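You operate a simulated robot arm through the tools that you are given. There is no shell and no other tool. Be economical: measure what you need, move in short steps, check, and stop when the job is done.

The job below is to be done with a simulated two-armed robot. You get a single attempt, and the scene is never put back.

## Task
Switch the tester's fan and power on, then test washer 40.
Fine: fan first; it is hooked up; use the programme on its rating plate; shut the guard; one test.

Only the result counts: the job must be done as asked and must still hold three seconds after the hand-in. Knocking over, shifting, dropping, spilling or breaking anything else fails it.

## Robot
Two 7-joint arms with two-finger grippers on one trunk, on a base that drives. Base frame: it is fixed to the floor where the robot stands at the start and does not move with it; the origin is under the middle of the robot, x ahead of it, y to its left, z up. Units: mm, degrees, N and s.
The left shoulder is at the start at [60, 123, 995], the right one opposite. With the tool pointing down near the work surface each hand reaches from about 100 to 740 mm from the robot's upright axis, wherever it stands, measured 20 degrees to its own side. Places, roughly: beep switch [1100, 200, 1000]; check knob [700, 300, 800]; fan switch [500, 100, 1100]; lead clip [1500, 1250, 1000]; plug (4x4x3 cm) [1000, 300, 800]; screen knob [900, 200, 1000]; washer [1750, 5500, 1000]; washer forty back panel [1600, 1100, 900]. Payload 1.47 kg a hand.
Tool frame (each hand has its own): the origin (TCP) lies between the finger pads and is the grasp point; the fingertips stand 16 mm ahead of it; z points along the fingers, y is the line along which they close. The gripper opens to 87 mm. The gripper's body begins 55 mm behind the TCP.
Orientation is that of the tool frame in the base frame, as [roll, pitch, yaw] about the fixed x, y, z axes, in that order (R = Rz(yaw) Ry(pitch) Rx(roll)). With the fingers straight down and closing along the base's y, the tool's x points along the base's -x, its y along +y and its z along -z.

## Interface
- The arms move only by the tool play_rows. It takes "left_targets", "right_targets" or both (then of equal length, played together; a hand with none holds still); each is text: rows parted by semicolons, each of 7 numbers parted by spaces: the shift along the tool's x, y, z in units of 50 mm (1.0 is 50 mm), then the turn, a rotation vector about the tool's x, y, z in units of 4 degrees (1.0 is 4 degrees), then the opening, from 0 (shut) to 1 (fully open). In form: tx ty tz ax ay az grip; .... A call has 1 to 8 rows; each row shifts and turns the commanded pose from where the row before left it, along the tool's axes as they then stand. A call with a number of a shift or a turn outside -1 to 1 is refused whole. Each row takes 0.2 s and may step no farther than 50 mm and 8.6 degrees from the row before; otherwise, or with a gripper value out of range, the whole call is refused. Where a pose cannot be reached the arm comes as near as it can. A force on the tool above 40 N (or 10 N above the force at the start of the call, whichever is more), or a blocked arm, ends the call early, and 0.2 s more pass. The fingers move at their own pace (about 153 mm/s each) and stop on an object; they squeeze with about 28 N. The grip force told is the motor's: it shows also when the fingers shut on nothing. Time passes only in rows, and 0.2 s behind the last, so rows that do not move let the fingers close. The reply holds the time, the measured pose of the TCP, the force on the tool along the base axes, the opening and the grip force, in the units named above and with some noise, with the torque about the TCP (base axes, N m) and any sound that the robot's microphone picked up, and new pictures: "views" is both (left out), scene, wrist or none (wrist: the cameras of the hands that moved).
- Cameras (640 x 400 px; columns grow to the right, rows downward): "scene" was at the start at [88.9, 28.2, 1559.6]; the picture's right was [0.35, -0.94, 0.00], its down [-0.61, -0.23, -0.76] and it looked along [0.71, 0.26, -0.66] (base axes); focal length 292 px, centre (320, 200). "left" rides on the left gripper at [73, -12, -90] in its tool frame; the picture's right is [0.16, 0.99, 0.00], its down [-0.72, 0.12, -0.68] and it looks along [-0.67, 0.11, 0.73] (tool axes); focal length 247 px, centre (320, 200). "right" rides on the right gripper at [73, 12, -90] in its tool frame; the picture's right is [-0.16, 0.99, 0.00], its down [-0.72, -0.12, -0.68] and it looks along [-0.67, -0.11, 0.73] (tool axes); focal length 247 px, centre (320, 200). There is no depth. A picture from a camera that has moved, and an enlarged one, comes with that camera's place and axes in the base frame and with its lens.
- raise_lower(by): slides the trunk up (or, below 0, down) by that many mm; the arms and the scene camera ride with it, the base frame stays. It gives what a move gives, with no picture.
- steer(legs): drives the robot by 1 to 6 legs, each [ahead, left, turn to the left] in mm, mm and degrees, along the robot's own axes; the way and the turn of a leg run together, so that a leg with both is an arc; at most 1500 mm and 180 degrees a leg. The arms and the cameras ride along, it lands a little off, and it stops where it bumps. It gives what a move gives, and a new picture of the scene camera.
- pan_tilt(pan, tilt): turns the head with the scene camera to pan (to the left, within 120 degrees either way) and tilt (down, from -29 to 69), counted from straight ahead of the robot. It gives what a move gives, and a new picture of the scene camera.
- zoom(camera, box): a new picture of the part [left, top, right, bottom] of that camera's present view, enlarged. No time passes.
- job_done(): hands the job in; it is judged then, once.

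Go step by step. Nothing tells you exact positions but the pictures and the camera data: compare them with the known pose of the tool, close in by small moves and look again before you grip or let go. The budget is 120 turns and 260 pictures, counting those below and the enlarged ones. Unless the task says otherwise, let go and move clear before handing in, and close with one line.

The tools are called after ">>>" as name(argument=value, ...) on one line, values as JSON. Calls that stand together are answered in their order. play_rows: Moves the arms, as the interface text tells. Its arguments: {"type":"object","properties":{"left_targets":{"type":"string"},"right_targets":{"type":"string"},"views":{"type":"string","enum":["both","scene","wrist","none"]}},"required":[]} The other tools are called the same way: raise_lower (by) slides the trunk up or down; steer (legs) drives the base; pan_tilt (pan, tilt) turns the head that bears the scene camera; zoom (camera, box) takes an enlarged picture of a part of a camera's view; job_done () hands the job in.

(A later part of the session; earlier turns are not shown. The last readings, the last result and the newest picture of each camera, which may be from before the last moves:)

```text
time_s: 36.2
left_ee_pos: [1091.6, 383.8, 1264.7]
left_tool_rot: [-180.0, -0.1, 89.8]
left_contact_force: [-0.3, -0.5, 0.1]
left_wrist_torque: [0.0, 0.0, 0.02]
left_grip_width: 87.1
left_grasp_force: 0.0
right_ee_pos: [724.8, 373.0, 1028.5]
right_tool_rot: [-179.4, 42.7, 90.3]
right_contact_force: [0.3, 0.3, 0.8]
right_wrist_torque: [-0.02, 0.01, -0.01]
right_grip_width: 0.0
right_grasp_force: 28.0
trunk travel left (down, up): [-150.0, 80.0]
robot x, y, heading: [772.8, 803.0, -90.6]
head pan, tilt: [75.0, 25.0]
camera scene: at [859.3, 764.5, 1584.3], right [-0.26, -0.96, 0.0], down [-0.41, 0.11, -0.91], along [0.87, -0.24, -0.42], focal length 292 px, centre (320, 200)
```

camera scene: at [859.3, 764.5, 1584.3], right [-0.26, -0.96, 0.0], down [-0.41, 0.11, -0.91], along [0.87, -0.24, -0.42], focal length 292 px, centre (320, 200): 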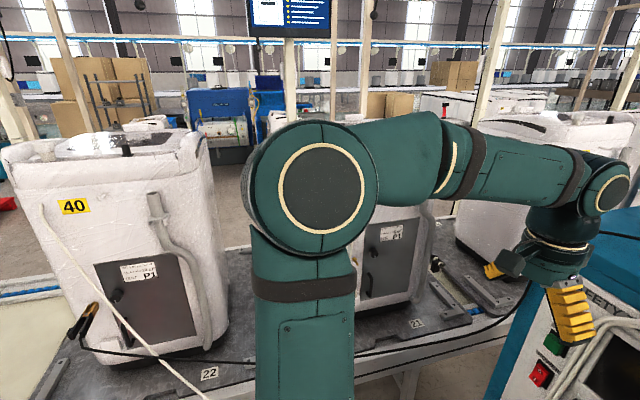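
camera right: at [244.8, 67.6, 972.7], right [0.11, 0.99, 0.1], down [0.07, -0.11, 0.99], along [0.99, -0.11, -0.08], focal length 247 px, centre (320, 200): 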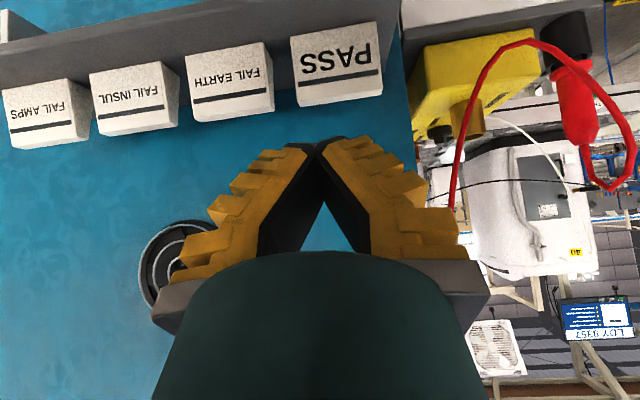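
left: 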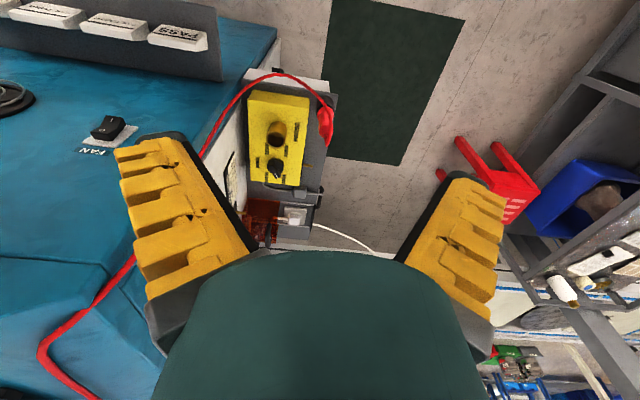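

>>> zoom(camera="scene", box=[30, 190, 230, 400])

>>> zoom(camera="scene", box=[110, 250, 170, 295])

>>> zoom(camera="scene", box=[350, 210, 430, 270])

```text
1.90 times, centred on (130, 295) of scene
camera zoom: at [859.3, 764.5, 1584.3], right [-0.26, -0.96, 0.0], down [-0.41, 0.11, -0.91], along [0.87, -0.24, -0.42], focal length 555 px, centre (682, 19)
```

zoom: 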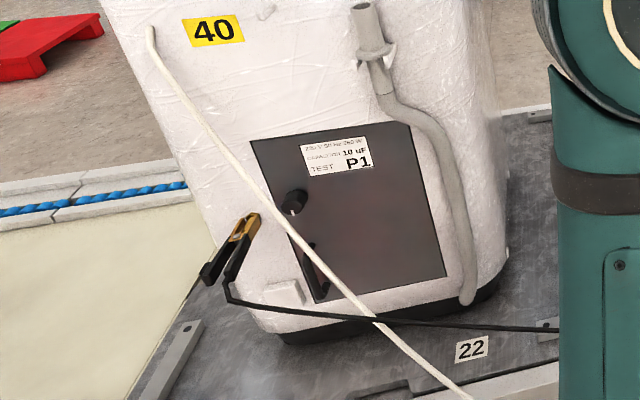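

```text
8.89 times, centred on (140, 272) of scene
camera zoom: at [859.3, 764.5, 1584.3], right [-0.26, -0.96, 0.0], down [-0.41, 0.11, -0.91], along [0.87, -0.24, -0.42], focal length 2591 px, centre (1920, -444)
```

zoom: 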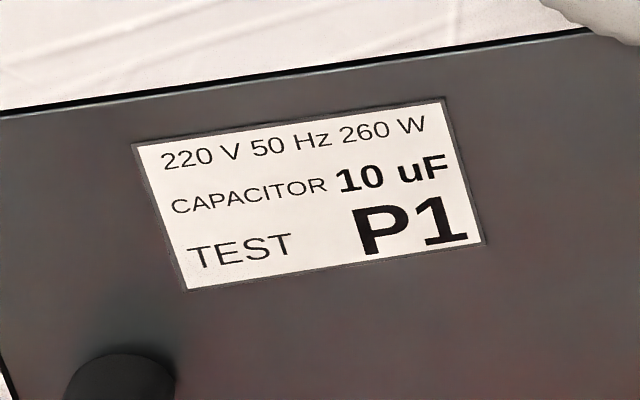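

```text
6.67 times, centred on (390, 240) of scene
camera zoom: at [859.3, 764.5, 1584.3], right [-0.26, -0.96, 0.0], down [-0.41, 0.11, -0.91], along [0.87, -0.24, -0.42], focal length 1943 px, centre (-147, -67)
```

zoom: 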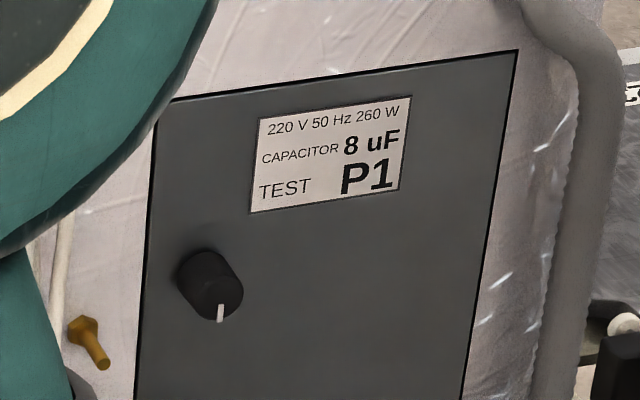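

Washer 40's plate says TEST P1, and its clip and plug are attached. The POWER rocker is at about (1148, 167, 945), so I'll prepare the left hand: closed and tilted 45° forward.

>>> play_rows(left_targets="0 0.14 0 0 -1 0 0;0 0.14 0 0 -1 0 0;0 0.14 0 0 -1 0 0;0 0.14 0 0 -1 0 0;0 0.14 0 0 -1 0 0;0 0.14 0 0 -1 0 0;0 0.14 0 0 -1 0 0;0 0.14 0 0 -1 0 0", views="none")

>>> play_rows(left_targets="0 0 0 0 -1 0 0;0 0 0 0 -1 0 0;0 0 0 0 -1 0 0;0.6 0 0.6 0 0 0 0;0.6 0 0.6 0 0 0 0;0.6 0 0.6 0 0 0 0;0.6 0 0.6 0 0 0 0;0 0 0 0 0 0 0", views="none")

>>> pan_tilt(pan=25, tilt=40)

>>> zoom(camera="left", box=[0, 0, 640, 400])

```text
time_s: 38.0
left_ee_pos: [1147.2, 383.9, 1265.2]
left_tool_rot: [-180.0, 32.1, 89.8]
left_contact_force: [0.3, -0.1, 0.8]
left_wrist_torque: [0.01, 0.0, 0.0]
left_grip_width: 0.3
left_grasp_force: 28.0
right_ee_pos: [724.5, 373.8, 1028.9]
right_tool_rot: [-179.5, 42.6, 90.2]
right_contact_force: [-0.4, -0.7, 0.5]
right_wrist_torque: [0.03, 0.04, -0.01]
right_grip_width: 0.1
right_grasp_force: 27.6
trunk travel left (down, up): [-150.0, 80.0]
robot x, y, heading: [770.8, 797.9, -90.4]
head pan, tilt: [75.0, 25.0]
```

```text
time_s: 39.8
left_ee_pos: [1146.9, 388.4, 1096.0]
left_tool_rot: [179.9, 43.9, 89.6]
left_contact_force: [0.1, 0.2, -0.1]
left_wrist_torque: [-0.01, 0.0, 0.0]
left_grip_width: 0.0
left_grasp_force: 28.5
right_ee_pos: [723.8, 374.0, 1028.3]
right_tool_rot: [-179.3, 42.7, 90.2]
right_contact_force: [0.3, -0.2, -0.5]
right_wrist_torque: [0.02, -0.03, 0.01]
right_grip_width: 0.0
right_grasp_force: 27.9
trunk travel left (down, up): [-150.0, 80.0]
robot x, y, heading: [772.3, 800.9, -90.1]
head pan, tilt: [75.0, 25.0]
```

```text
time_s: 41.0
left_ee_pos: [1146.2, 387.7, 1094.5]
left_tool_rot: [180.0, 43.9, 89.6]
left_contact_force: [0.1, 0.6, 0.1]
left_wrist_torque: [0.0, 0.0, 0.04]
left_grip_width: 0.0
left_grasp_force: 27.9
right_ee_pos: [723.5, 372.9, 1028.6]
right_tool_rot: [-179.5, 42.7, 90.2]
right_contact_force: [0.4, -0.5, 0.2]
right_wrist_torque: [-0.05, 0.0, -0.03]
right_grip_width: 0.2
right_grasp_force: 28.3
trunk travel left (down, up): [-150.0, 80.0]
robot x, y, heading: [770.5, 799.7, -90.7]
head pan, tilt: [25.0, 40.0]
camera scene: at [805.9, 711.7, 1561.0], right [-0.91, -0.42, 0.0], down [-0.27, 0.58, -0.77], along [0.32, -0.7, -0.64], focal length 292 px, centre (320, 200)
```

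scene: 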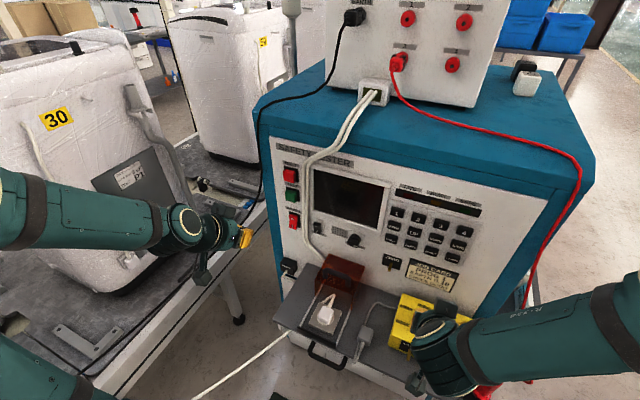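

```text
1.00 times, centred on (320, 200) of left (not enlarged: the box is as wide or as high as the picture)
camera zoom: at [1134.8, 500.6, 1110.1], right [0.99, 0.11, -0.11], down [0.12, -0.05, 0.99], along [0.1, -0.99, -0.06], focal length 247 px, centre (320, 200)
```

zoom: 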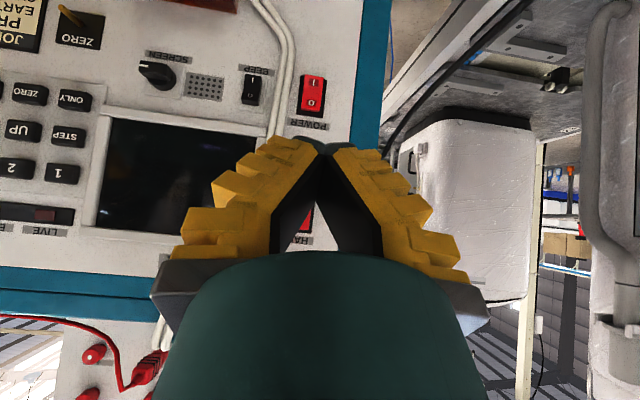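

The wrist view puts POWER at about (1143, 165, 943), with "I" low. I'll approach along the fingers' direction.

>>> play_rows(left_targets="-0.07 -0.01 0.95 0 0 0 0;-0.07 -0.01 0.95 0 0 0 0;-0.07 -0.01 0.95 0 0 0 0;-0.07 -0.01 0.95 0 0 0 0;-0.04 0 0.6 0 0 0 0")

>>> zoom(camera="left", box=[240, 60, 400, 180])

>>> zoom(camera="scene", box=[230, 150, 350, 260])

```text
time_s: 42.2
left_ee_pos: [1146.0, 223.3, 948.9]
left_tool_rot: [-179.9, 44.0, 89.8]
left_contact_force: [1.5, 0.7, 0.8]
left_wrist_torque: [0.0, 0.04, -0.01]
left_grip_width: 0.0
left_grasp_force: 27.8
right_ee_pos: [725.9, 373.2, 1028.0]
right_tool_rot: [-179.3, 42.7, 90.3]
right_contact_force: [-0.1, 0.7, 0.3]
right_wrist_torque: [0.0, 0.01, -0.04]
right_grip_width: 0.0
right_grasp_force: 28.0
trunk travel left (down, up): [-150.0, 80.0]
robot x, y, heading: [770.9, 800.2, -90.3]
head pan, tilt: [25.0, 40.0]
camera scene: at [808.1, 712.9, 1561.1], right [-0.91, -0.42, 0.0], down [-0.27, 0.58, -0.77], along [0.32, -0.7, -0.64], focal length 292 px, centre (320, 200)
camera left: at [1133.3, 336.6, 962.9], right [0.99, 0.11, -0.11], down [0.12, -0.05, 0.99], along [0.1, -0.99, -0.06], focal length 247 px, centre (320, 200)
```

scene: 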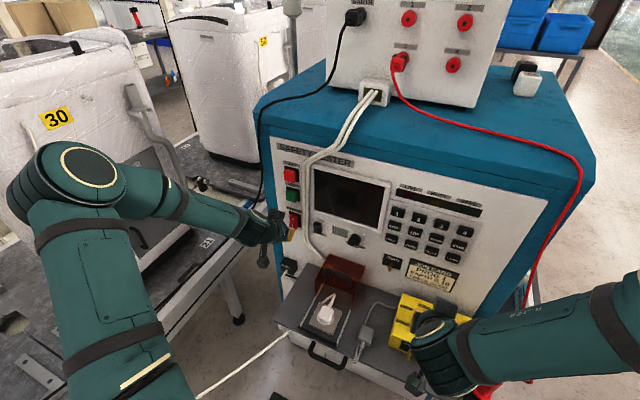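
left: 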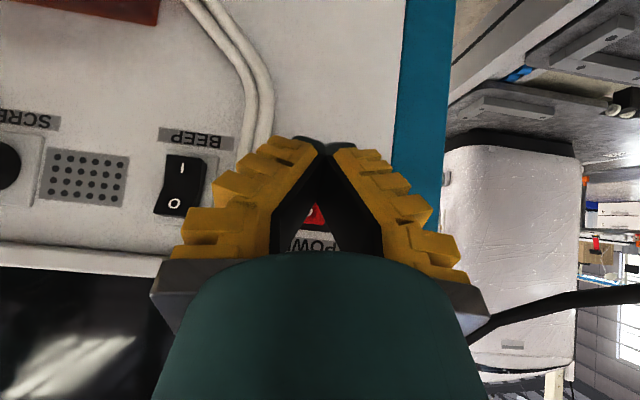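

```text
3.33 times, centred on (320, 120) of left
camera zoom: at [1133.3, 336.6, 962.9], right [0.99, 0.11, -0.11], down [0.12, -0.05, 0.99], along [0.1, -0.99, -0.06], focal length 823 px, centre (320, 467)
```

zoom: 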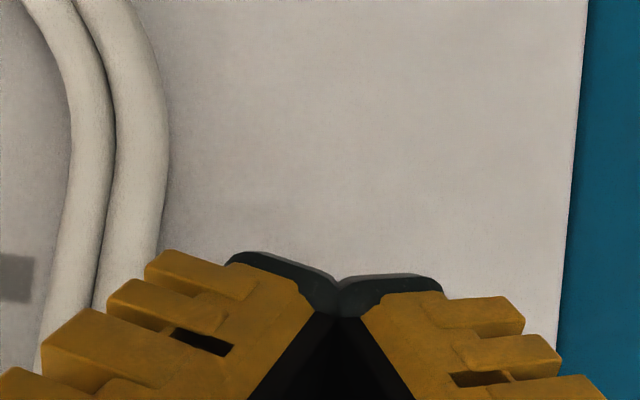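

```text
3.64 times, centred on (290, 205) of scene
camera zoom: at [808.1, 712.9, 1561.1], right [-0.91, -0.42, 0.0], down [-0.27, 0.58, -0.77], along [0.32, -0.7, -0.64], focal length 1060 px, centre (429, 182)
```

zoom: 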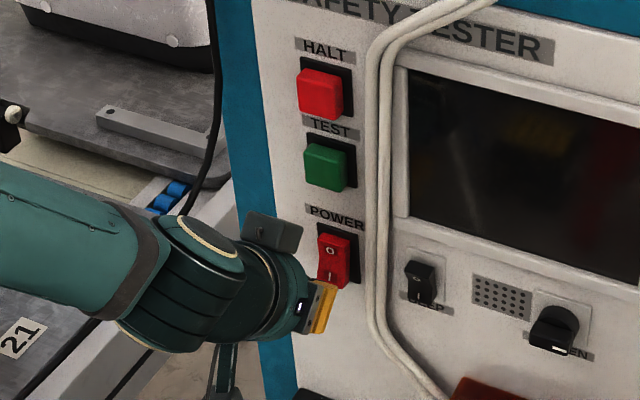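

Aligned in x; now down to z≈929 and then small pushes forward.

>>> play_rows(left_targets="0 0.02 0.54 0 0 0 0;-0.072 0 0.069 0 0 0 0;-0.072 0 0.069 0 0 0 0;-0.072 0 0.069 0 0 0 0;-0.072 0 0.069 0 0 0 0;-0.072 0 0.069 0 0 0 0", views="none")

>>> zoom(camera="scene", box=[230, 150, 400, 260])

```text
time_s: 43.2
left_ee_pos: [1145.1, 195.5, 925.6]
left_tool_rot: [-179.7, 43.2, 90.1]
left_contact_force: [-1.9, 17.3, 3.1]
left_wrist_torque: [-0.1, -0.06, -0.01]
left_grip_width: 5.8
left_grasp_force: 28.3
right_ee_pos: [725.8, 375.6, 1028.4]
right_tool_rot: [-179.5, 42.7, 90.4]
right_contact_force: [0.1, -0.6, 0.0]
right_wrist_torque: [0.02, -0.01, 0.03]
right_grip_width: 0.1
right_grasp_force: 28.1
trunk travel left (down, up): [-150.0, 80.0]
robot x, y, heading: [771.9, 806.9, -90.2]
head pan, tilt: [25.0, 40.0]
stopped in row 5 (left hand): the force on the tool passed its limit at 45 N (the readings are from after the stop); the commanded pose is now the measured one
```

```text
3.64 times, centred on (315, 205) of scene
camera zoom: at [805.6, 714.0, 1561.2], right [-0.91, -0.42, 0.0], down [-0.27, 0.58, -0.77], along [0.32, -0.7, -0.64], focal length 1060 px, centre (338, 182)
```

zoom: 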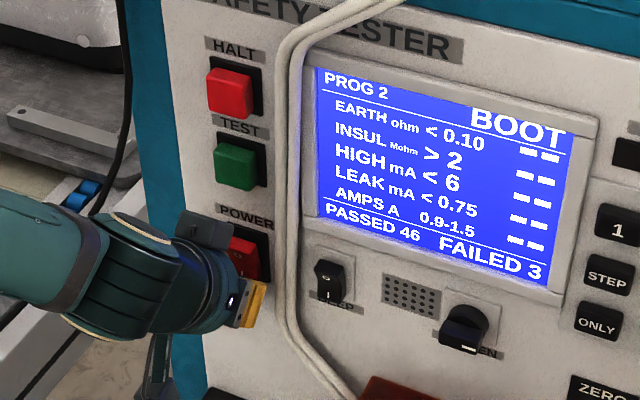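

Power is on: the screen boots with PROG 2 selected, so key "1" is needed. I'll retreat the left hand and bring the right hand in front of key 1 at about (853, 170, 1092).

>>> play_rows(left_targets="0.35 0 -0.35 0 0 0 0;0.6 0 -0.6 0 0 0 0;0.6 0 -0.6 0 0 0 0;0.4 0 -0.6 0 0 0 0;0 0 -0.6 0 0 0 0", right_targets="-0.6 0.51 0.2 0 0 0 0;-0.6 0.51 0.2 0 0 0 0;-0.6 0.51 0.2 0 0 0 0;-0.6 0.51 0.2 0 0 0 0;-0.6 0.51 0.2 0 0 0 0")

>>> zoom(camera="scene", box=[260, 130, 480, 270])

```text
time_s: 44.5
left_ee_pos: [1146.1, 357.0, 958.5]
left_tool_rot: [-179.9, 43.5, 89.7]
left_contact_force: [-0.9, 0.3, -0.2]
left_wrist_torque: [0.0, 0.02, 0.02]
left_grip_width: 0.0
left_grasp_force: 28.0
right_ee_pos: [854.2, 229.6, 1091.8]
right_tool_rot: [-179.4, 42.7, 90.4]
right_contact_force: [0.0, 0.3, 0.0]
right_wrist_torque: [0.0, 0.04, -0.01]
right_grip_width: 0.0
right_grasp_force: 28.1
trunk travel left (down, up): [-150.0, 80.0]
robot x, y, heading: [771.9, 799.5, -90.2]
head pan, tilt: [25.0, 40.0]
camera scene: at [806.0, 712.5, 1561.1], right [-0.91, -0.42, 0.0], down [-0.27, 0.58, -0.77], along [0.32, -0.7, -0.64], focal length 292 px, centre (320, 200)
camera right: at [865.0, 342.3, 1108.8], right [0.99, -0.12, 0.1], down [-0.11, -0.07, 0.99], along [-0.11, -0.99, -0.08], focal length 247 px, centre (320, 200)
camera left: at [1133.3, 471.5, 974.1], right [0.99, 0.11, -0.11], down [0.12, -0.06, 0.99], along [0.1, -0.99, -0.07], focal length 247 px, centre (320, 200)
```

scene: 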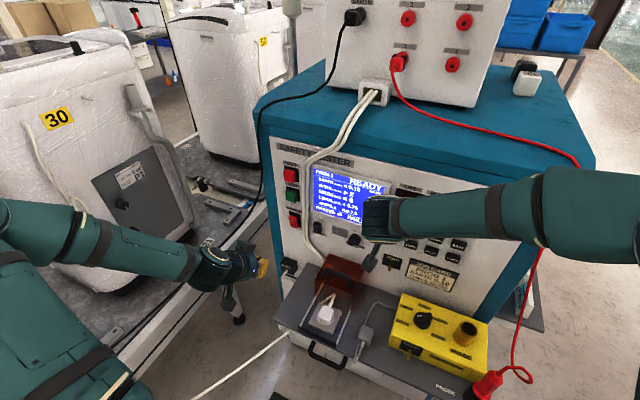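
right: 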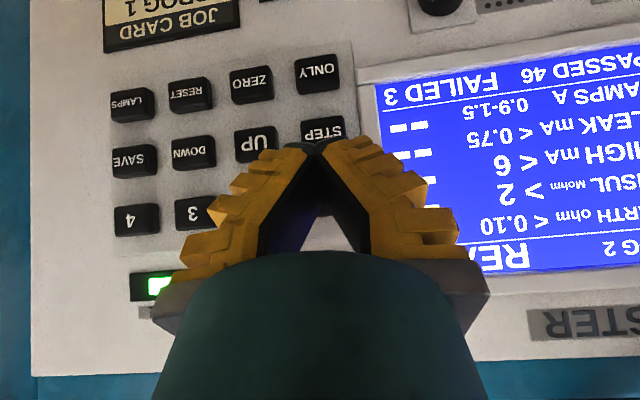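
left: 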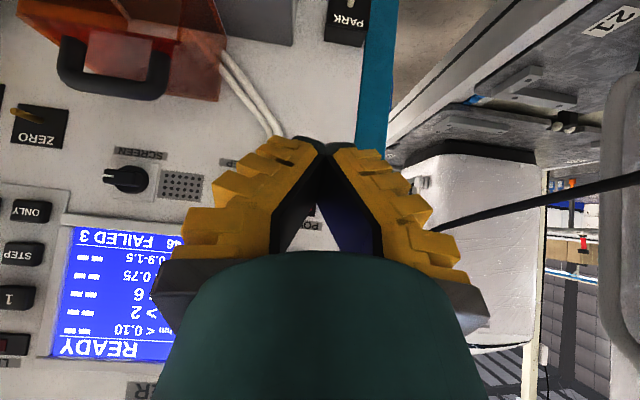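

```text
2.86 times, centred on (370, 200) of scene
camera zoom: at [806.0, 712.5, 1561.1], right [-0.91, -0.42, 0.0], down [-0.27, 0.58, -0.77], along [0.32, -0.7, -0.64], focal length 833 px, centre (177, 200)
```

zoom: 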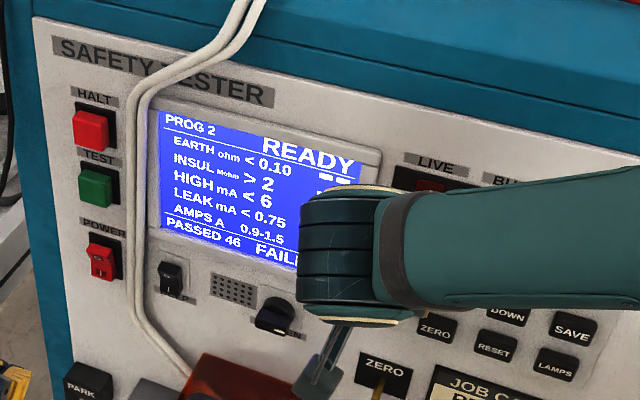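

The screen says READY, PROG 2. Key 1 is centred at about (853, ~175, 1087); I'll push gently.

>>> play_rows(right_targets="0.08 0 0.088 0 0 0 0;-0.147 0 0.136 0 0 0 0;-0.147 0 0.136 0 0 0 0;-0.073 0 0.068 0 0 0 0;-0.073 0 0.068 0 0 0 0;-0.073 0 0.068 0 0 0 0", views="scene")

>>> zoom(camera="scene", box=[260, 130, 480, 270])

```text
time_s: 45.9
left_ee_pos: [1146.0, 357.9, 958.6]
left_tool_rot: [-179.8, 43.5, 89.8]
left_contact_force: [-0.1, 0.1, 0.4]
left_wrist_torque: [0.01, 0.01, 0.01]
left_grip_width: 0.0
left_grasp_force: 28.4
right_ee_pos: [853.5, 193.5, 1084.6]
right_tool_rot: [-179.4, 42.6, 90.4]
right_contact_force: [0.1, -0.2, -0.3]
right_wrist_torque: [0.03, 0.01, 0.01]
right_grip_width: 0.0
right_grasp_force: 28.5
trunk travel left (down, up): [-150.0, 80.0]
robot x, y, heading: [771.5, 803.2, -90.0]
head pan, tilt: [25.0, 40.0]
camera scene: at [806.0, 712.3, 1561.0], right [-0.91, -0.42, 0.0], down [-0.27, 0.58, -0.77], along [0.32, -0.7, -0.64], focal length 292 px, centre (320, 200)
```

scene: 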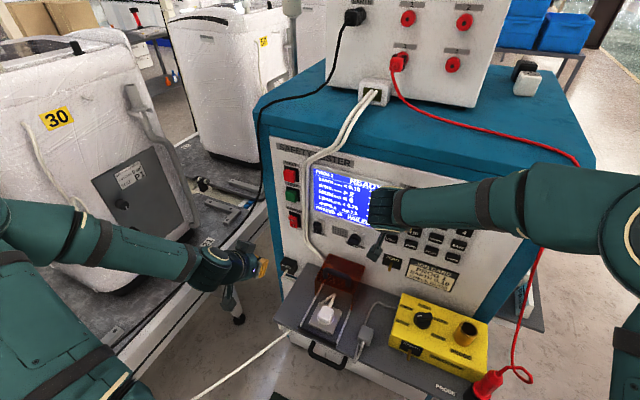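

```text
2.86 times, centred on (370, 200) of scene
camera zoom: at [806.0, 712.3, 1561.0], right [-0.91, -0.42, 0.0], down [-0.27, 0.58, -0.77], along [0.32, -0.7, -0.64], focal length 833 px, centre (177, 200)
```

zoom: 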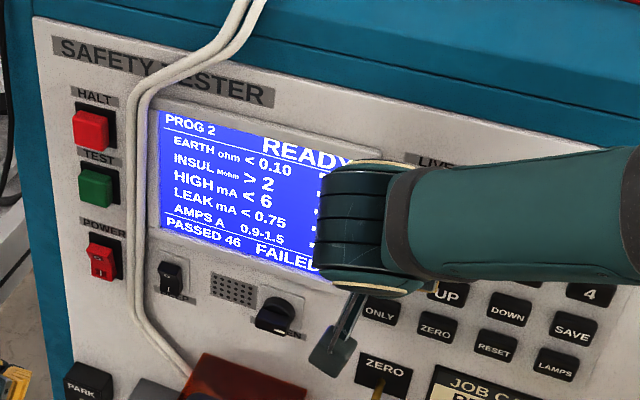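

Not touching yet; I'll push on in small steps.

>>> play_rows(right_targets="-0.059 0 0.054 0 0 0 0;-0.059 0 0.054 0 0 0 0;-0.059 0 0.054 0 0 0 0;-0.059 0 0.054 0 0 0 0", views="none")

>>> zoom(camera="scene", box=[260, 130, 480, 270])

>>> zoom(camera="right", box=[220, 60, 420, 200])

```text
time_s: 46.9
left_ee_pos: [1145.5, 360.3, 961.2]
left_tool_rot: [-179.8, 43.6, 89.8]
left_contact_force: [0.0, 0.2, 0.5]
left_wrist_torque: [0.02, 0.0, 0.01]
left_grip_width: 0.0
left_grasp_force: 27.6
right_ee_pos: [852.4, 183.0, 1084.3]
right_tool_rot: [-179.3, 42.5, 90.4]
right_contact_force: [-5.7, 38.0, -8.0]
right_wrist_torque: [0.1, -0.12, -0.09]
right_grip_width: 6.2
right_grasp_force: 28.0
trunk travel left (down, up): [-150.0, 80.0]
robot x, y, heading: [771.4, 802.4, -90.2]
head pan, tilt: [25.0, 40.0]
heard: click
```

```text
2.86 times, centred on (370, 200) of scene
camera zoom: at [805.2, 717.4, 1561.2], right [-0.91, -0.42, 0.0], down [-0.27, 0.58, -0.77], along [0.32, -0.7, -0.64], focal length 833 px, centre (177, 200)
```

zoom: 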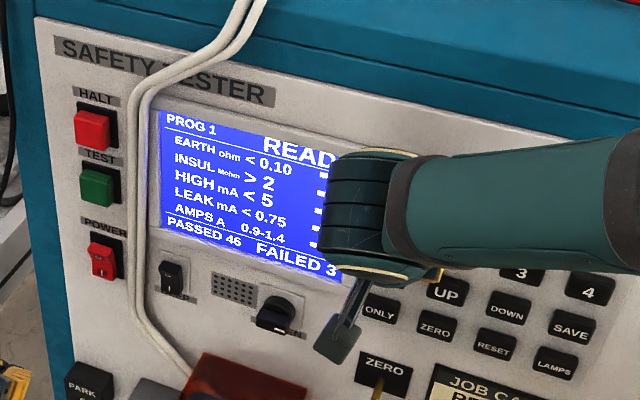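

```text
2.86 times, centred on (320, 130) of right
camera zoom: at [864.1, 297.4, 1102.3], right [0.99, -0.12, 0.1], down [-0.11, -0.07, 0.99], along [-0.11, -0.99, -0.09], focal length 706 px, centre (320, 400)
```

zoom: 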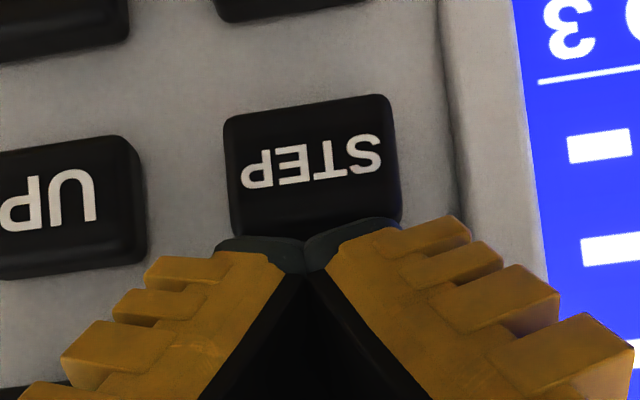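

PROG 1 is selected. I'll withdraw the right hand and look closely at the guard.

>>> play_rows(right_targets="0.4 0 -0.4 0 0 0 0;0.6 0 -0.6 0 0 0 0;0.2 -0.6 -0.6 0 0 0 0;0 -0.8 -0.4 0 0 0 0;0 -0.8 0 0 0 0 0;0 -0.8 0 0 0 0 0", views="none")

>>> pan_tilt(pan=25, tilt=55)

>>> zoom(camera="scene", box=[250, 150, 400, 250])

>>> zoom(camera="left", box=[0, 0, 260, 170])

```text
time_s: 48.2
left_ee_pos: [1146.5, 358.3, 958.5]
left_tool_rot: [-179.8, 43.4, 89.7]
left_contact_force: [0.1, 0.2, -0.7]
left_wrist_torque: [-0.02, -0.01, -0.01]
left_grip_width: 0.0
left_grasp_force: 28.4
right_ee_pos: [700.7, 290.8, 1120.6]
right_tool_rot: [-179.5, 42.8, 90.3]
right_contact_force: [0.2, 0.6, -0.3]
right_wrist_torque: [-0.01, -0.01, 0.02]
right_grip_width: 0.0
right_grasp_force: 27.6
trunk travel left (down, up): [-150.0, 80.0]
robot x, y, heading: [770.7, 803.3, -90.1]
head pan, tilt: [25.0, 40.0]
```

```text
time_s: 49.0
left_ee_pos: [1145.0, 356.9, 960.0]
left_tool_rot: [-179.8, 43.4, 90.0]
left_contact_force: [0.1, -0.2, -0.5]
left_wrist_torque: [0.0, 0.01, -0.01]
left_grip_width: 0.0
left_grasp_force: 27.8
right_ee_pos: [702.1, 289.7, 1119.1]
right_tool_rot: [-179.4, 42.7, 90.3]
right_contact_force: [-0.9, 0.6, 0.0]
right_wrist_torque: [-0.02, -0.02, 0.01]
right_grip_width: 0.1
right_grasp_force: 27.9
trunk travel left (down, up): [-150.0, 80.0]
robot x, y, heading: [769.3, 800.8, -90.1]
head pan, tilt: [25.0, 55.0]
camera scene: at [800.4, 724.1, 1540.4], right [-0.91, -0.42, 0.0], down [-0.34, 0.74, -0.57], along [0.24, -0.52, -0.82], focal length 292 px, centre (320, 200)
```

scene: 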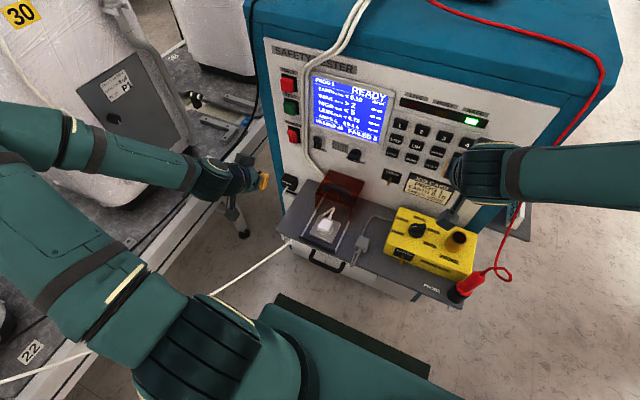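

```text
4.00 times, centred on (325, 200) of scene
camera zoom: at [800.4, 724.1, 1540.4], right [-0.91, -0.42, 0.0], down [-0.34, 0.74, -0.57], along [0.24, -0.52, -0.82], focal length 1166 px, centre (300, 200)
```

zoom: 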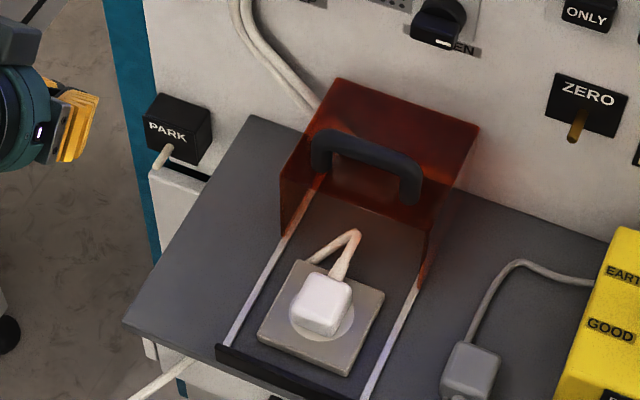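

```text
2.35 times, centred on (130, 85) of left
camera zoom: at [1133.4, 471.2, 973.8], right [0.99, 0.11, -0.11], down [0.12, -0.06, 0.99], along [0.1, -0.99, -0.07], focal length 581 px, centre (767, 471)
```

zoom: 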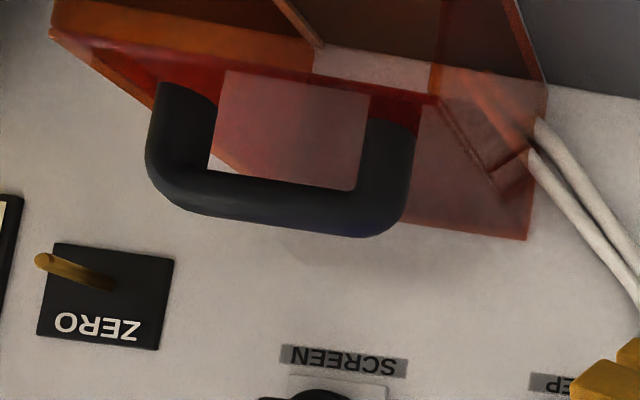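

The guard is an orange hood with a handle bar at about (969, 250, 884); it slides along rails toward the robot. I'll hook the left fingers behind the bar from above, at x≈985, and draw it forward.

>>> play_rows(left_targets="0 -0.8 -0.1 0 0 0 0;0 -0.8 -0.1 0 0 0 0;0 -0.8 0 0 0 0 0;0 -0.8 0 0 0 0 0;-0.55 0 0.55 0 0 0 0;-0.55 0 0.55 0 0 0 0")

>>> zoom(camera="scene", box=[250, 130, 400, 250])

>>> zoom(camera="left", box=[200, 0, 440, 160])

```text
time_s: 50.4
left_ee_pos: [991.1, 262.4, 960.3]
left_tool_rot: [-179.8, 43.3, 90.0]
left_contact_force: [-0.3, -0.4, 0.4]
left_wrist_torque: [0.03, 0.03, 0.03]
left_grip_width: 0.1
left_grasp_force: 28.0
left hand out of reach, approached as far as the arm can: row 3, 4
right_ee_pos: [702.1, 288.1, 1119.5]
right_tool_rot: [-179.4, 42.6, 90.2]
right_contact_force: [0.3, -0.3, 0.4]
right_wrist_torque: [-0.01, -0.02, -0.01]
right_grip_width: 0.0
right_grasp_force: 28.4
trunk travel left (down, up): [-150.0, 80.0]
robot x, y, heading: [770.5, 801.4, -90.3]
head pan, tilt: [25.0, 55.0]
camera scene: at [800.1, 723.2, 1540.3], right [-0.91, -0.42, 0.0], down [-0.34, 0.74, -0.57], along [0.24, -0.52, -0.82], focal length 292 px, centre (320, 200)
camera left: at [978.8, 376.5, 975.3], right [0.99, 0.11, -0.11], down [0.12, -0.06, 0.99], along [0.1, -0.99, -0.07], focal length 247 px, centre (320, 200)
```

scene: 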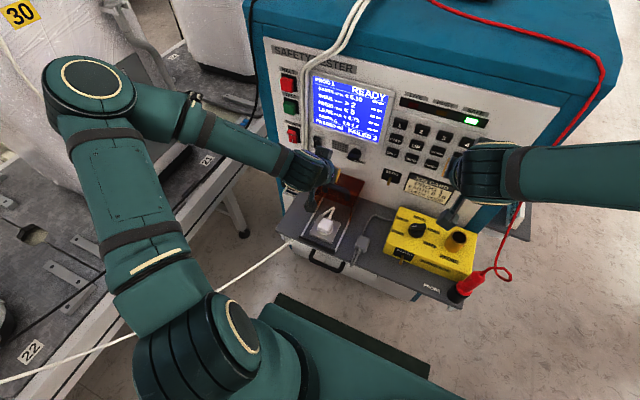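
left: 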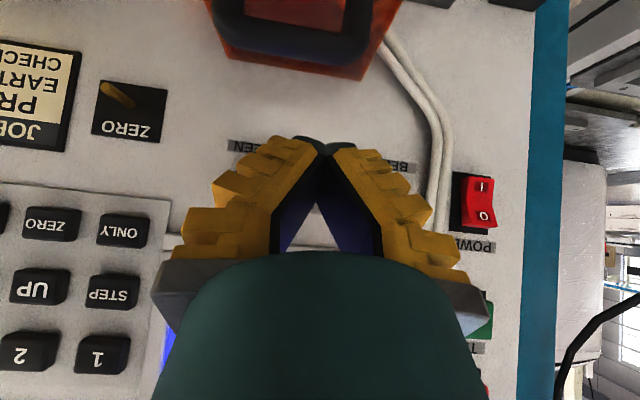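

```text
3.33 times, centred on (325, 190) of scene
camera zoom: at [800.1, 723.2, 1540.3], right [-0.91, -0.42, 0.0], down [-0.34, 0.74, -0.57], along [0.24, -0.52, -0.82], focal length 972 px, centre (303, 233)
```

zoom: 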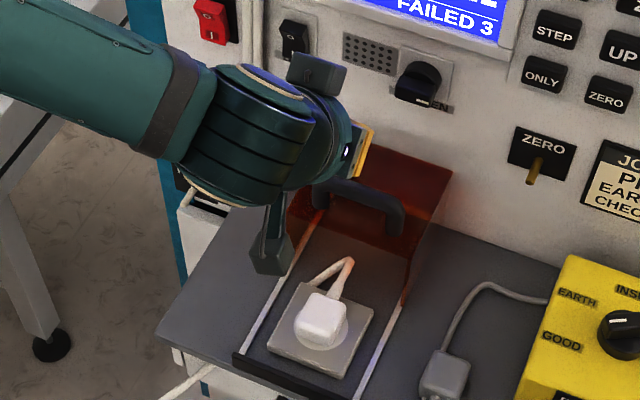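

```text
2.50 times, centred on (320, 80) of left
camera zoom: at [978.8, 376.5, 975.3], right [0.99, 0.11, -0.11], down [0.12, -0.06, 0.99], along [0.1, -0.99, -0.07], focal length 617 px, centre (320, 500)
```

zoom: 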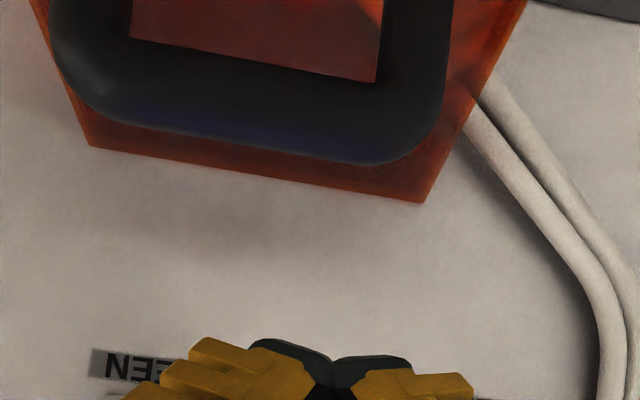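

The bar spans x 934–1004 at y≈250, z≈884. I'll slide the fingertips down over and behind it.

>>> play_rows(left_targets="0 -0.13 0.64 0 0 0 0;0 -0.13 0.64 0 0 0 0;0 0 0 0 0 0 0")

>>> zoom(camera="scene", box=[250, 130, 400, 250])

>>> zoom(camera="left", box=[200, 0, 440, 160])

```text
time_s: 51.2
left_ee_pos: [978.9, 219.6, 914.4]
left_tool_rot: [-179.9, 43.4, 89.9]
left_contact_force: [0.0, 0.7, 0.6]
left_wrist_torque: [-0.03, 0.03, 0.01]
left_grip_width: 0.0
left_grasp_force: 28.2
right_ee_pos: [702.8, 290.7, 1118.3]
right_tool_rot: [-179.4, 42.6, 90.3]
right_contact_force: [0.1, -0.9, -0.5]
right_wrist_torque: [-0.03, 0.0, 0.02]
right_grip_width: 0.2
right_grasp_force: 28.4
trunk travel left (down, up): [-150.0, 80.0]
robot x, y, heading: [769.1, 801.2, -90.1]
head pan, tilt: [25.0, 55.0]
camera scene: at [800.4, 724.2, 1540.4], right [-0.91, -0.42, 0.0], down [-0.34, 0.74, -0.57], along [0.24, -0.52, -0.82], focal length 292 px, centre (320, 200)
camera left: at [966.1, 334.1, 929.0], right [0.99, 0.11, -0.11], down [0.12, -0.06, 0.99], along [0.1, -0.99, -0.07], focal length 247 px, centre (320, 200)
```

scene: 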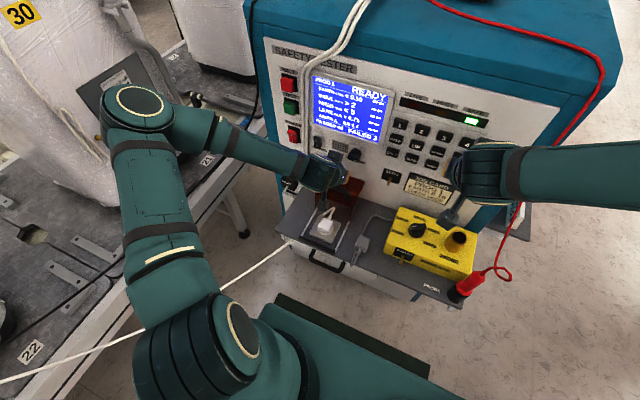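
left: 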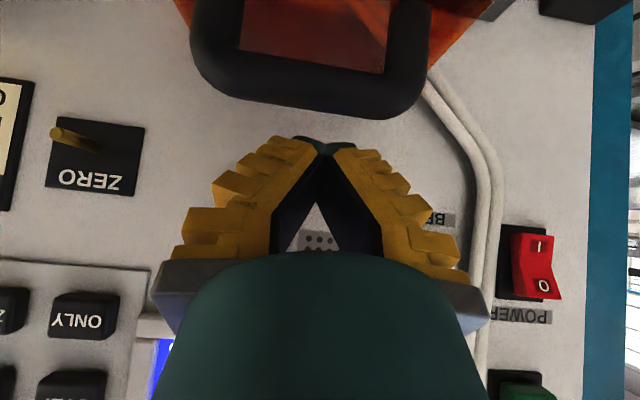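

```text
3.33 times, centred on (325, 190) of scene
camera zoom: at [800.4, 724.2, 1540.4], right [-0.91, -0.42, 0.0], down [-0.34, 0.74, -0.57], along [0.24, -0.52, -0.82], focal length 972 px, centre (303, 233)
```

zoom: 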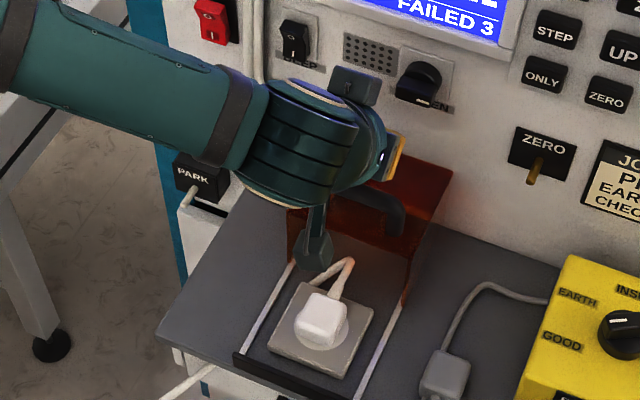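

```text
2.50 times, centred on (320, 80) of left
camera zoom: at [966.1, 334.1, 929.0], right [0.99, 0.11, -0.11], down [0.12, -0.06, 0.99], along [0.1, -0.99, -0.07], focal length 617 px, centre (320, 500)
```

zoom: 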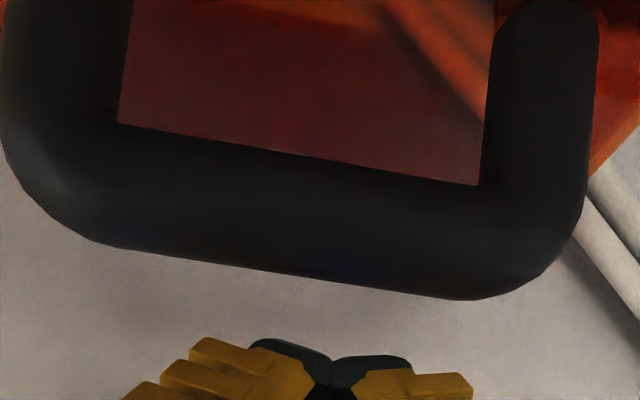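

The tips are behind the bar but not quite low enough. I'll lower another 18 mm, then pull toward +y.

>>> play_rows(left_targets="0.247 0 0.26 0 0 0 0;0.29 0 -0.275 0 0 0 0;0.145 0 -0.137 0 0 0 0;0.145 0 -0.137 0 0 0 0;0.145 0 -0.137 0 0 0 0")

>>> zoom(camera="scene", box=[250, 130, 400, 250])

```text
time_s: 52.4
left_ee_pos: [979.0, 269.7, 897.2]
left_tool_rot: [-179.8, 43.5, 90.0]
left_contact_force: [-0.2, -0.1, 1.6]
left_wrist_torque: [0.01, -0.01, 0.0]
left_grip_width: 0.1
left_grasp_force: 27.5
right_ee_pos: [702.3, 290.1, 1119.4]
right_tool_rot: [-179.3, 42.7, 90.4]
right_contact_force: [0.1, 0.1, 0.2]
right_wrist_torque: [0.01, 0.01, -0.01]
right_grip_width: 0.0
right_grasp_force: 27.9
trunk travel left (down, up): [-150.0, 80.0]
robot x, y, heading: [771.5, 804.5, -90.2]
head pan, tilt: [25.0, 55.0]
camera scene: at [800.7, 724.1, 1540.3], right [-0.91, -0.42, 0.0], down [-0.34, 0.74, -0.57], along [0.24, -0.52, -0.82], focal length 292 px, centre (320, 200)
camera left: at [966.4, 383.7, 910.9], right [0.99, 0.11, -0.11], down [0.12, -0.06, 0.99], along [0.1, -0.99, -0.07], focal length 247 px, centre (320, 200)
```

scene: 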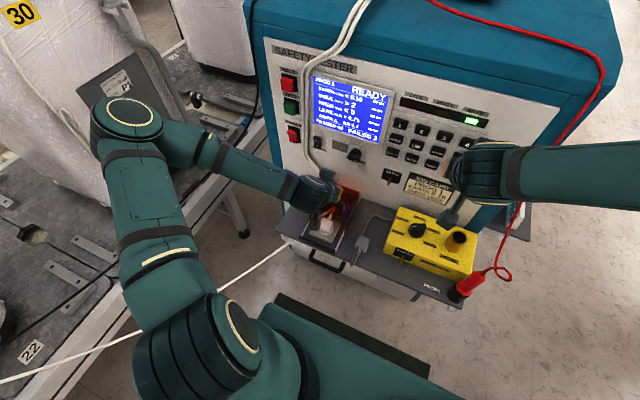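
left: 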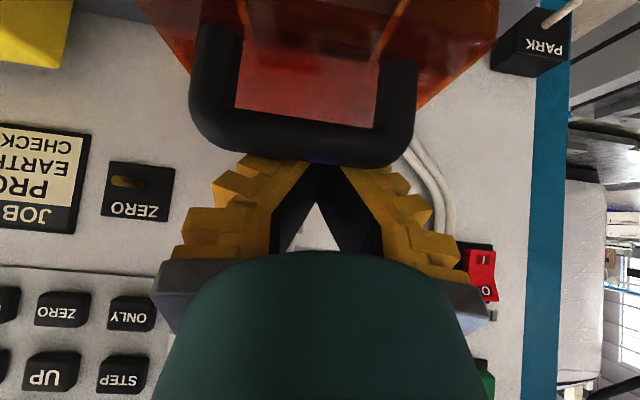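

```text
3.33 times, centred on (325, 190) of scene
camera zoom: at [800.7, 724.1, 1540.3], right [-0.91, -0.42, 0.0], down [-0.34, 0.74, -0.57], along [0.24, -0.52, -0.82], focal length 972 px, centre (303, 233)
```

zoom: 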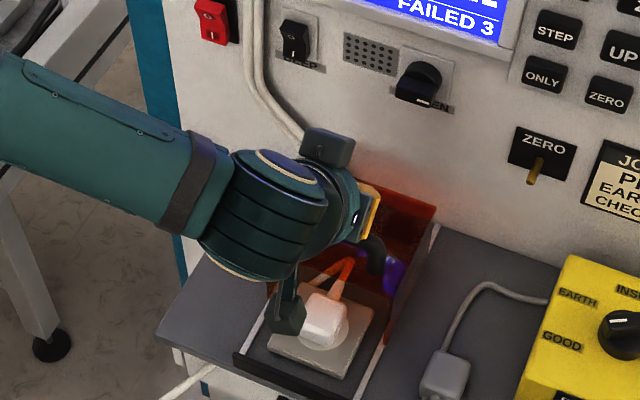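

The guard is sliding with the hand. I'll keep pulling.

>>> play_rows(left_targets="0.145 0 -0.137 0 0 0 0;0.145 0 -0.137 0 0 0 0;0.145 0 -0.137 0 0 0 0;0.145 0 -0.137 0 0 0 0;0.145 0 -0.137 0 0 0 0;0.145 0 -0.137 0 0 0 0;0.145 0 -0.137 0 0 0 0")

>>> zoom(camera="scene", box=[250, 130, 400, 250])

```text
time_s: 54.0
left_ee_pos: [979.5, 337.8, 897.0]
left_tool_rot: [-179.9, 43.6, 89.8]
left_contact_force: [0.5, -5.8, 4.2]
left_wrist_torque: [-0.02, -0.1, -0.05]
left_grip_width: 0.0
left_grasp_force: 28.4
right_ee_pos: [703.0, 289.3, 1119.5]
right_tool_rot: [-179.4, 42.7, 90.3]
right_contact_force: [0.8, 0.1, -0.2]
right_wrist_torque: [-0.03, 0.01, 0.0]
right_grip_width: 0.2
right_grasp_force: 27.8
trunk travel left (down, up): [-150.0, 80.0]
robot x, y, heading: [771.2, 803.0, -90.1]
head pan, tilt: [25.0, 55.0]
camera scene: at [800.6, 723.1, 1540.4], right [-0.91, -0.42, 0.0], down [-0.34, 0.74, -0.57], along [0.24, -0.52, -0.82], focal length 292 px, centre (320, 200)
camera left: at [966.5, 451.6, 911.8], right [0.99, 0.11, -0.11], down [0.12, -0.06, 0.99], along [0.1, -0.99, -0.07], focal length 247 px, centre (320, 200)
```

scene: 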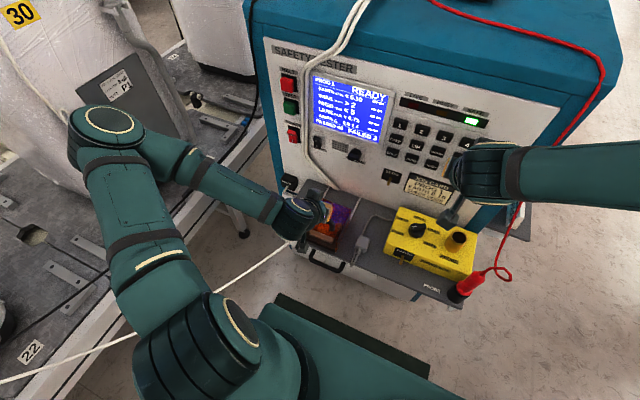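
left: 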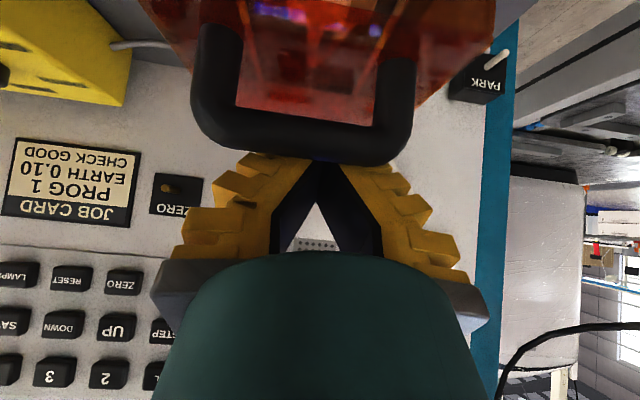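

```text
3.33 times, centred on (325, 190) of scene
camera zoom: at [800.6, 723.1, 1540.4], right [-0.91, -0.42, 0.0], down [-0.34, 0.74, -0.57], along [0.24, -0.52, -0.82], focal length 972 px, centre (303, 233)
```

zoom: 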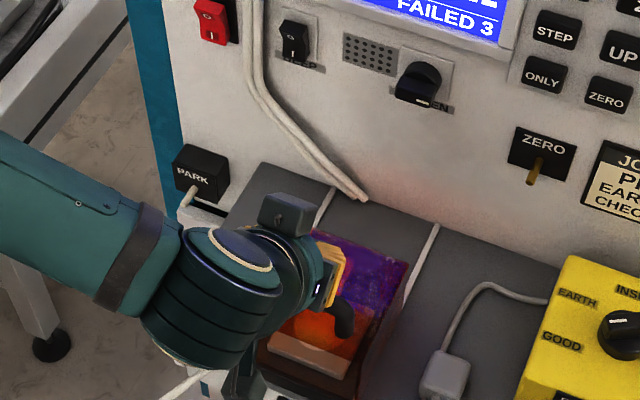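

Some resistance now; I'll pull a little further until it stops.

>>> play_rows(left_targets="0.1 0 -0.095 0 0 0 0;0.1 0 -0.095 0 0 0 0;0.1 0 -0.095 0 0 0 0;0.1 0 -0.095 0 0 0 0", views="none")

>>> zoom(camera="scene", box=[250, 130, 400, 250])

```text
time_s: 54.5
left_ee_pos: [978.8, 342.2, 901.9]
left_tool_rot: [179.9, 44.7, 89.6]
left_contact_force: [0.0, -6.9, 3.9]
left_wrist_torque: [-0.09, 0.01, -0.07]
left_grip_width: 0.0
left_grasp_force: 27.5
right_ee_pos: [701.8, 290.8, 1120.0]
right_tool_rot: [-179.4, 42.8, 90.1]
right_contact_force: [0.2, 0.0, -0.1]
right_wrist_torque: [-0.02, 0.03, 0.02]
right_grip_width: 0.0
right_grasp_force: 28.2
trunk travel left (down, up): [-150.0, 80.0]
robot x, y, heading: [770.4, 802.4, -90.2]
head pan, tilt: [25.0, 55.0]
stopped in row 2 (left hand): the force on the tool passed its limit at 45 N (the readings are from after the stop); the commanded pose is now the measured one
```

```text
3.33 times, centred on (325, 190) of scene
camera zoom: at [800.7, 724.4, 1540.3], right [-0.91, -0.42, 0.0], down [-0.34, 0.74, -0.57], along [0.24, -0.52, -0.82], focal length 972 px, centre (303, 233)
```

zoom: 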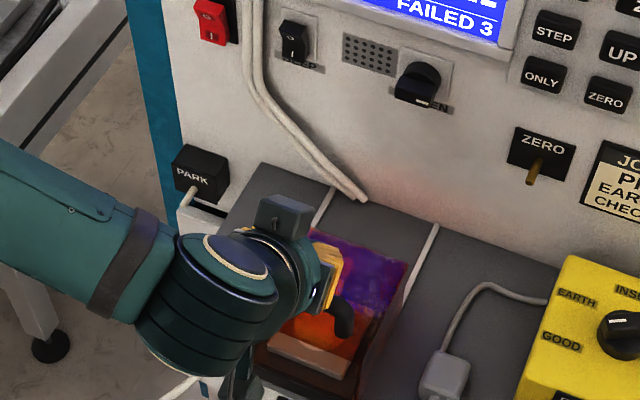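

The guard is against its stop. I'll unhook, back away and inspect.

>>> play_rows(left_targets="-0.2 0 0.15 0 0 0 0;-0.1 0 -0.7 0 0 0 0;0 0 -0.9 0 0 0 0;-0.3 0.6 -0.5 0 0 0 0;-0.3 0.8 0 0 0 0 0;-0.3 0.8 0 0 0 0 0;0 0.8 0 0 0 0 0")

>>> zoom(camera="scene", box=[250, 130, 400, 250])

>>> zoom(camera="scene", box=[260, 50, 500, 170])

```text
time_s: 56.1
left_ee_pos: [1136.3, 317.6, 1000.6]
left_tool_rot: [179.9, 44.4, 89.7]
left_contact_force: [-1.1, 0.4, -0.6]
left_wrist_torque: [-0.01, 0.02, -0.03]
left_grip_width: 0.0
left_grasp_force: 28.2
left hand out of reach, approached as far as the arm can: row 2, 3, 4
right_ee_pos: [701.6, 289.6, 1119.3]
right_tool_rot: [-179.4, 42.7, 90.2]
right_contact_force: [0.6, 0.1, 0.2]
right_wrist_torque: [0.02, 0.02, 0.03]
right_grip_width: 0.0
right_grasp_force: 28.7
trunk travel left (down, up): [-150.0, 80.0]
robot x, y, heading: [769.8, 797.6, -90.1]
head pan, tilt: [25.0, 55.0]
camera scene: at [801.2, 723.5, 1540.3], right [-0.91, -0.42, 0.0], down [-0.34, 0.74, -0.57], along [0.24, -0.52, -0.82], focal length 292 px, centre (320, 200)
camera left: at [1124.6, 432.7, 1013.9], right [0.99, 0.11, -0.11], down [0.12, -0.04, 0.99], along [0.1, -0.99, -0.05], focal length 247 px, centre (320, 200)
```

scene: 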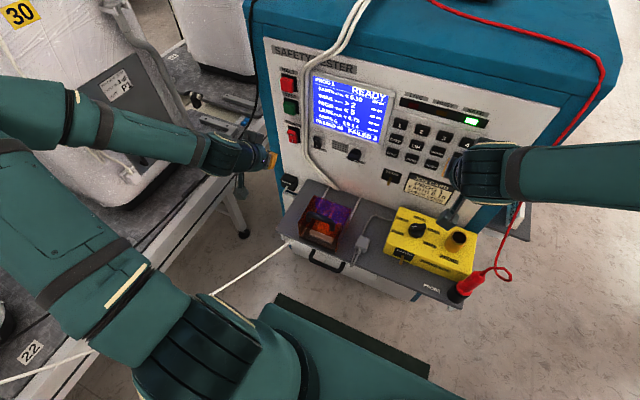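
left: 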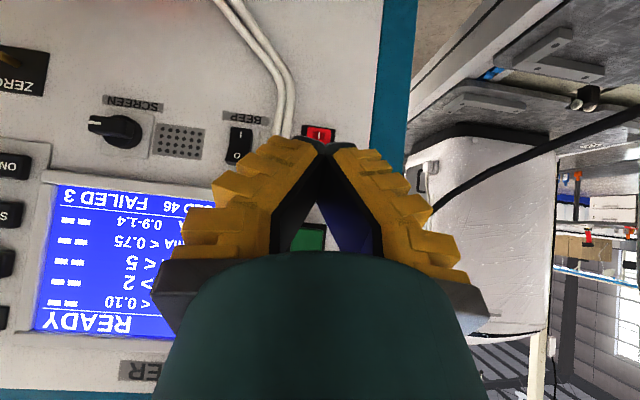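

```text
3.33 times, centred on (325, 190) of scene
camera zoom: at [801.2, 723.5, 1540.3], right [-0.91, -0.42, 0.0], down [-0.34, 0.74, -0.57], along [0.24, -0.52, -0.82], focal length 972 px, centre (303, 233)
```

zoom: 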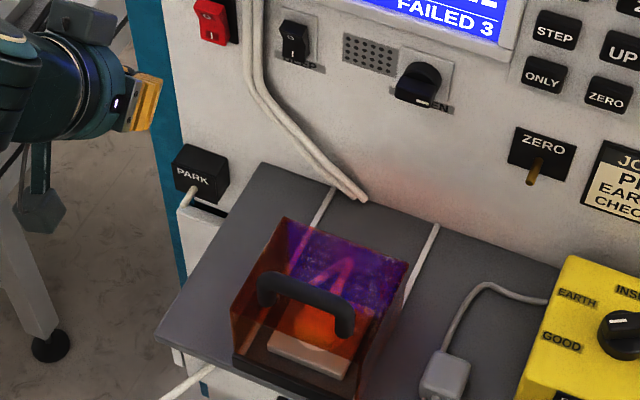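

```text
2.67 times, centred on (380, 110) of scene
camera zoom: at [801.2, 723.5, 1540.3], right [-0.91, -0.42, 0.0], down [-0.34, 0.74, -0.57], along [0.24, -0.52, -0.82], focal length 777 px, centre (160, 440)
```

zoom: 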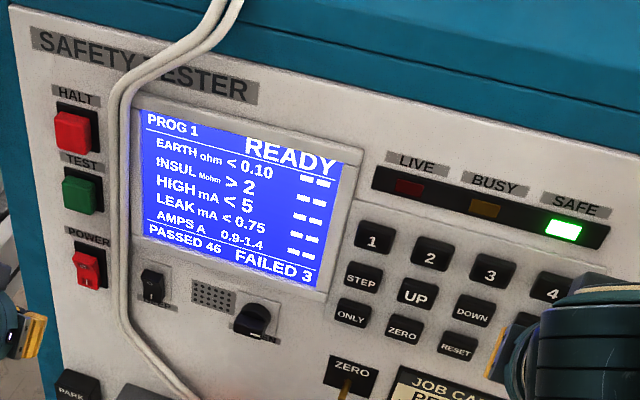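

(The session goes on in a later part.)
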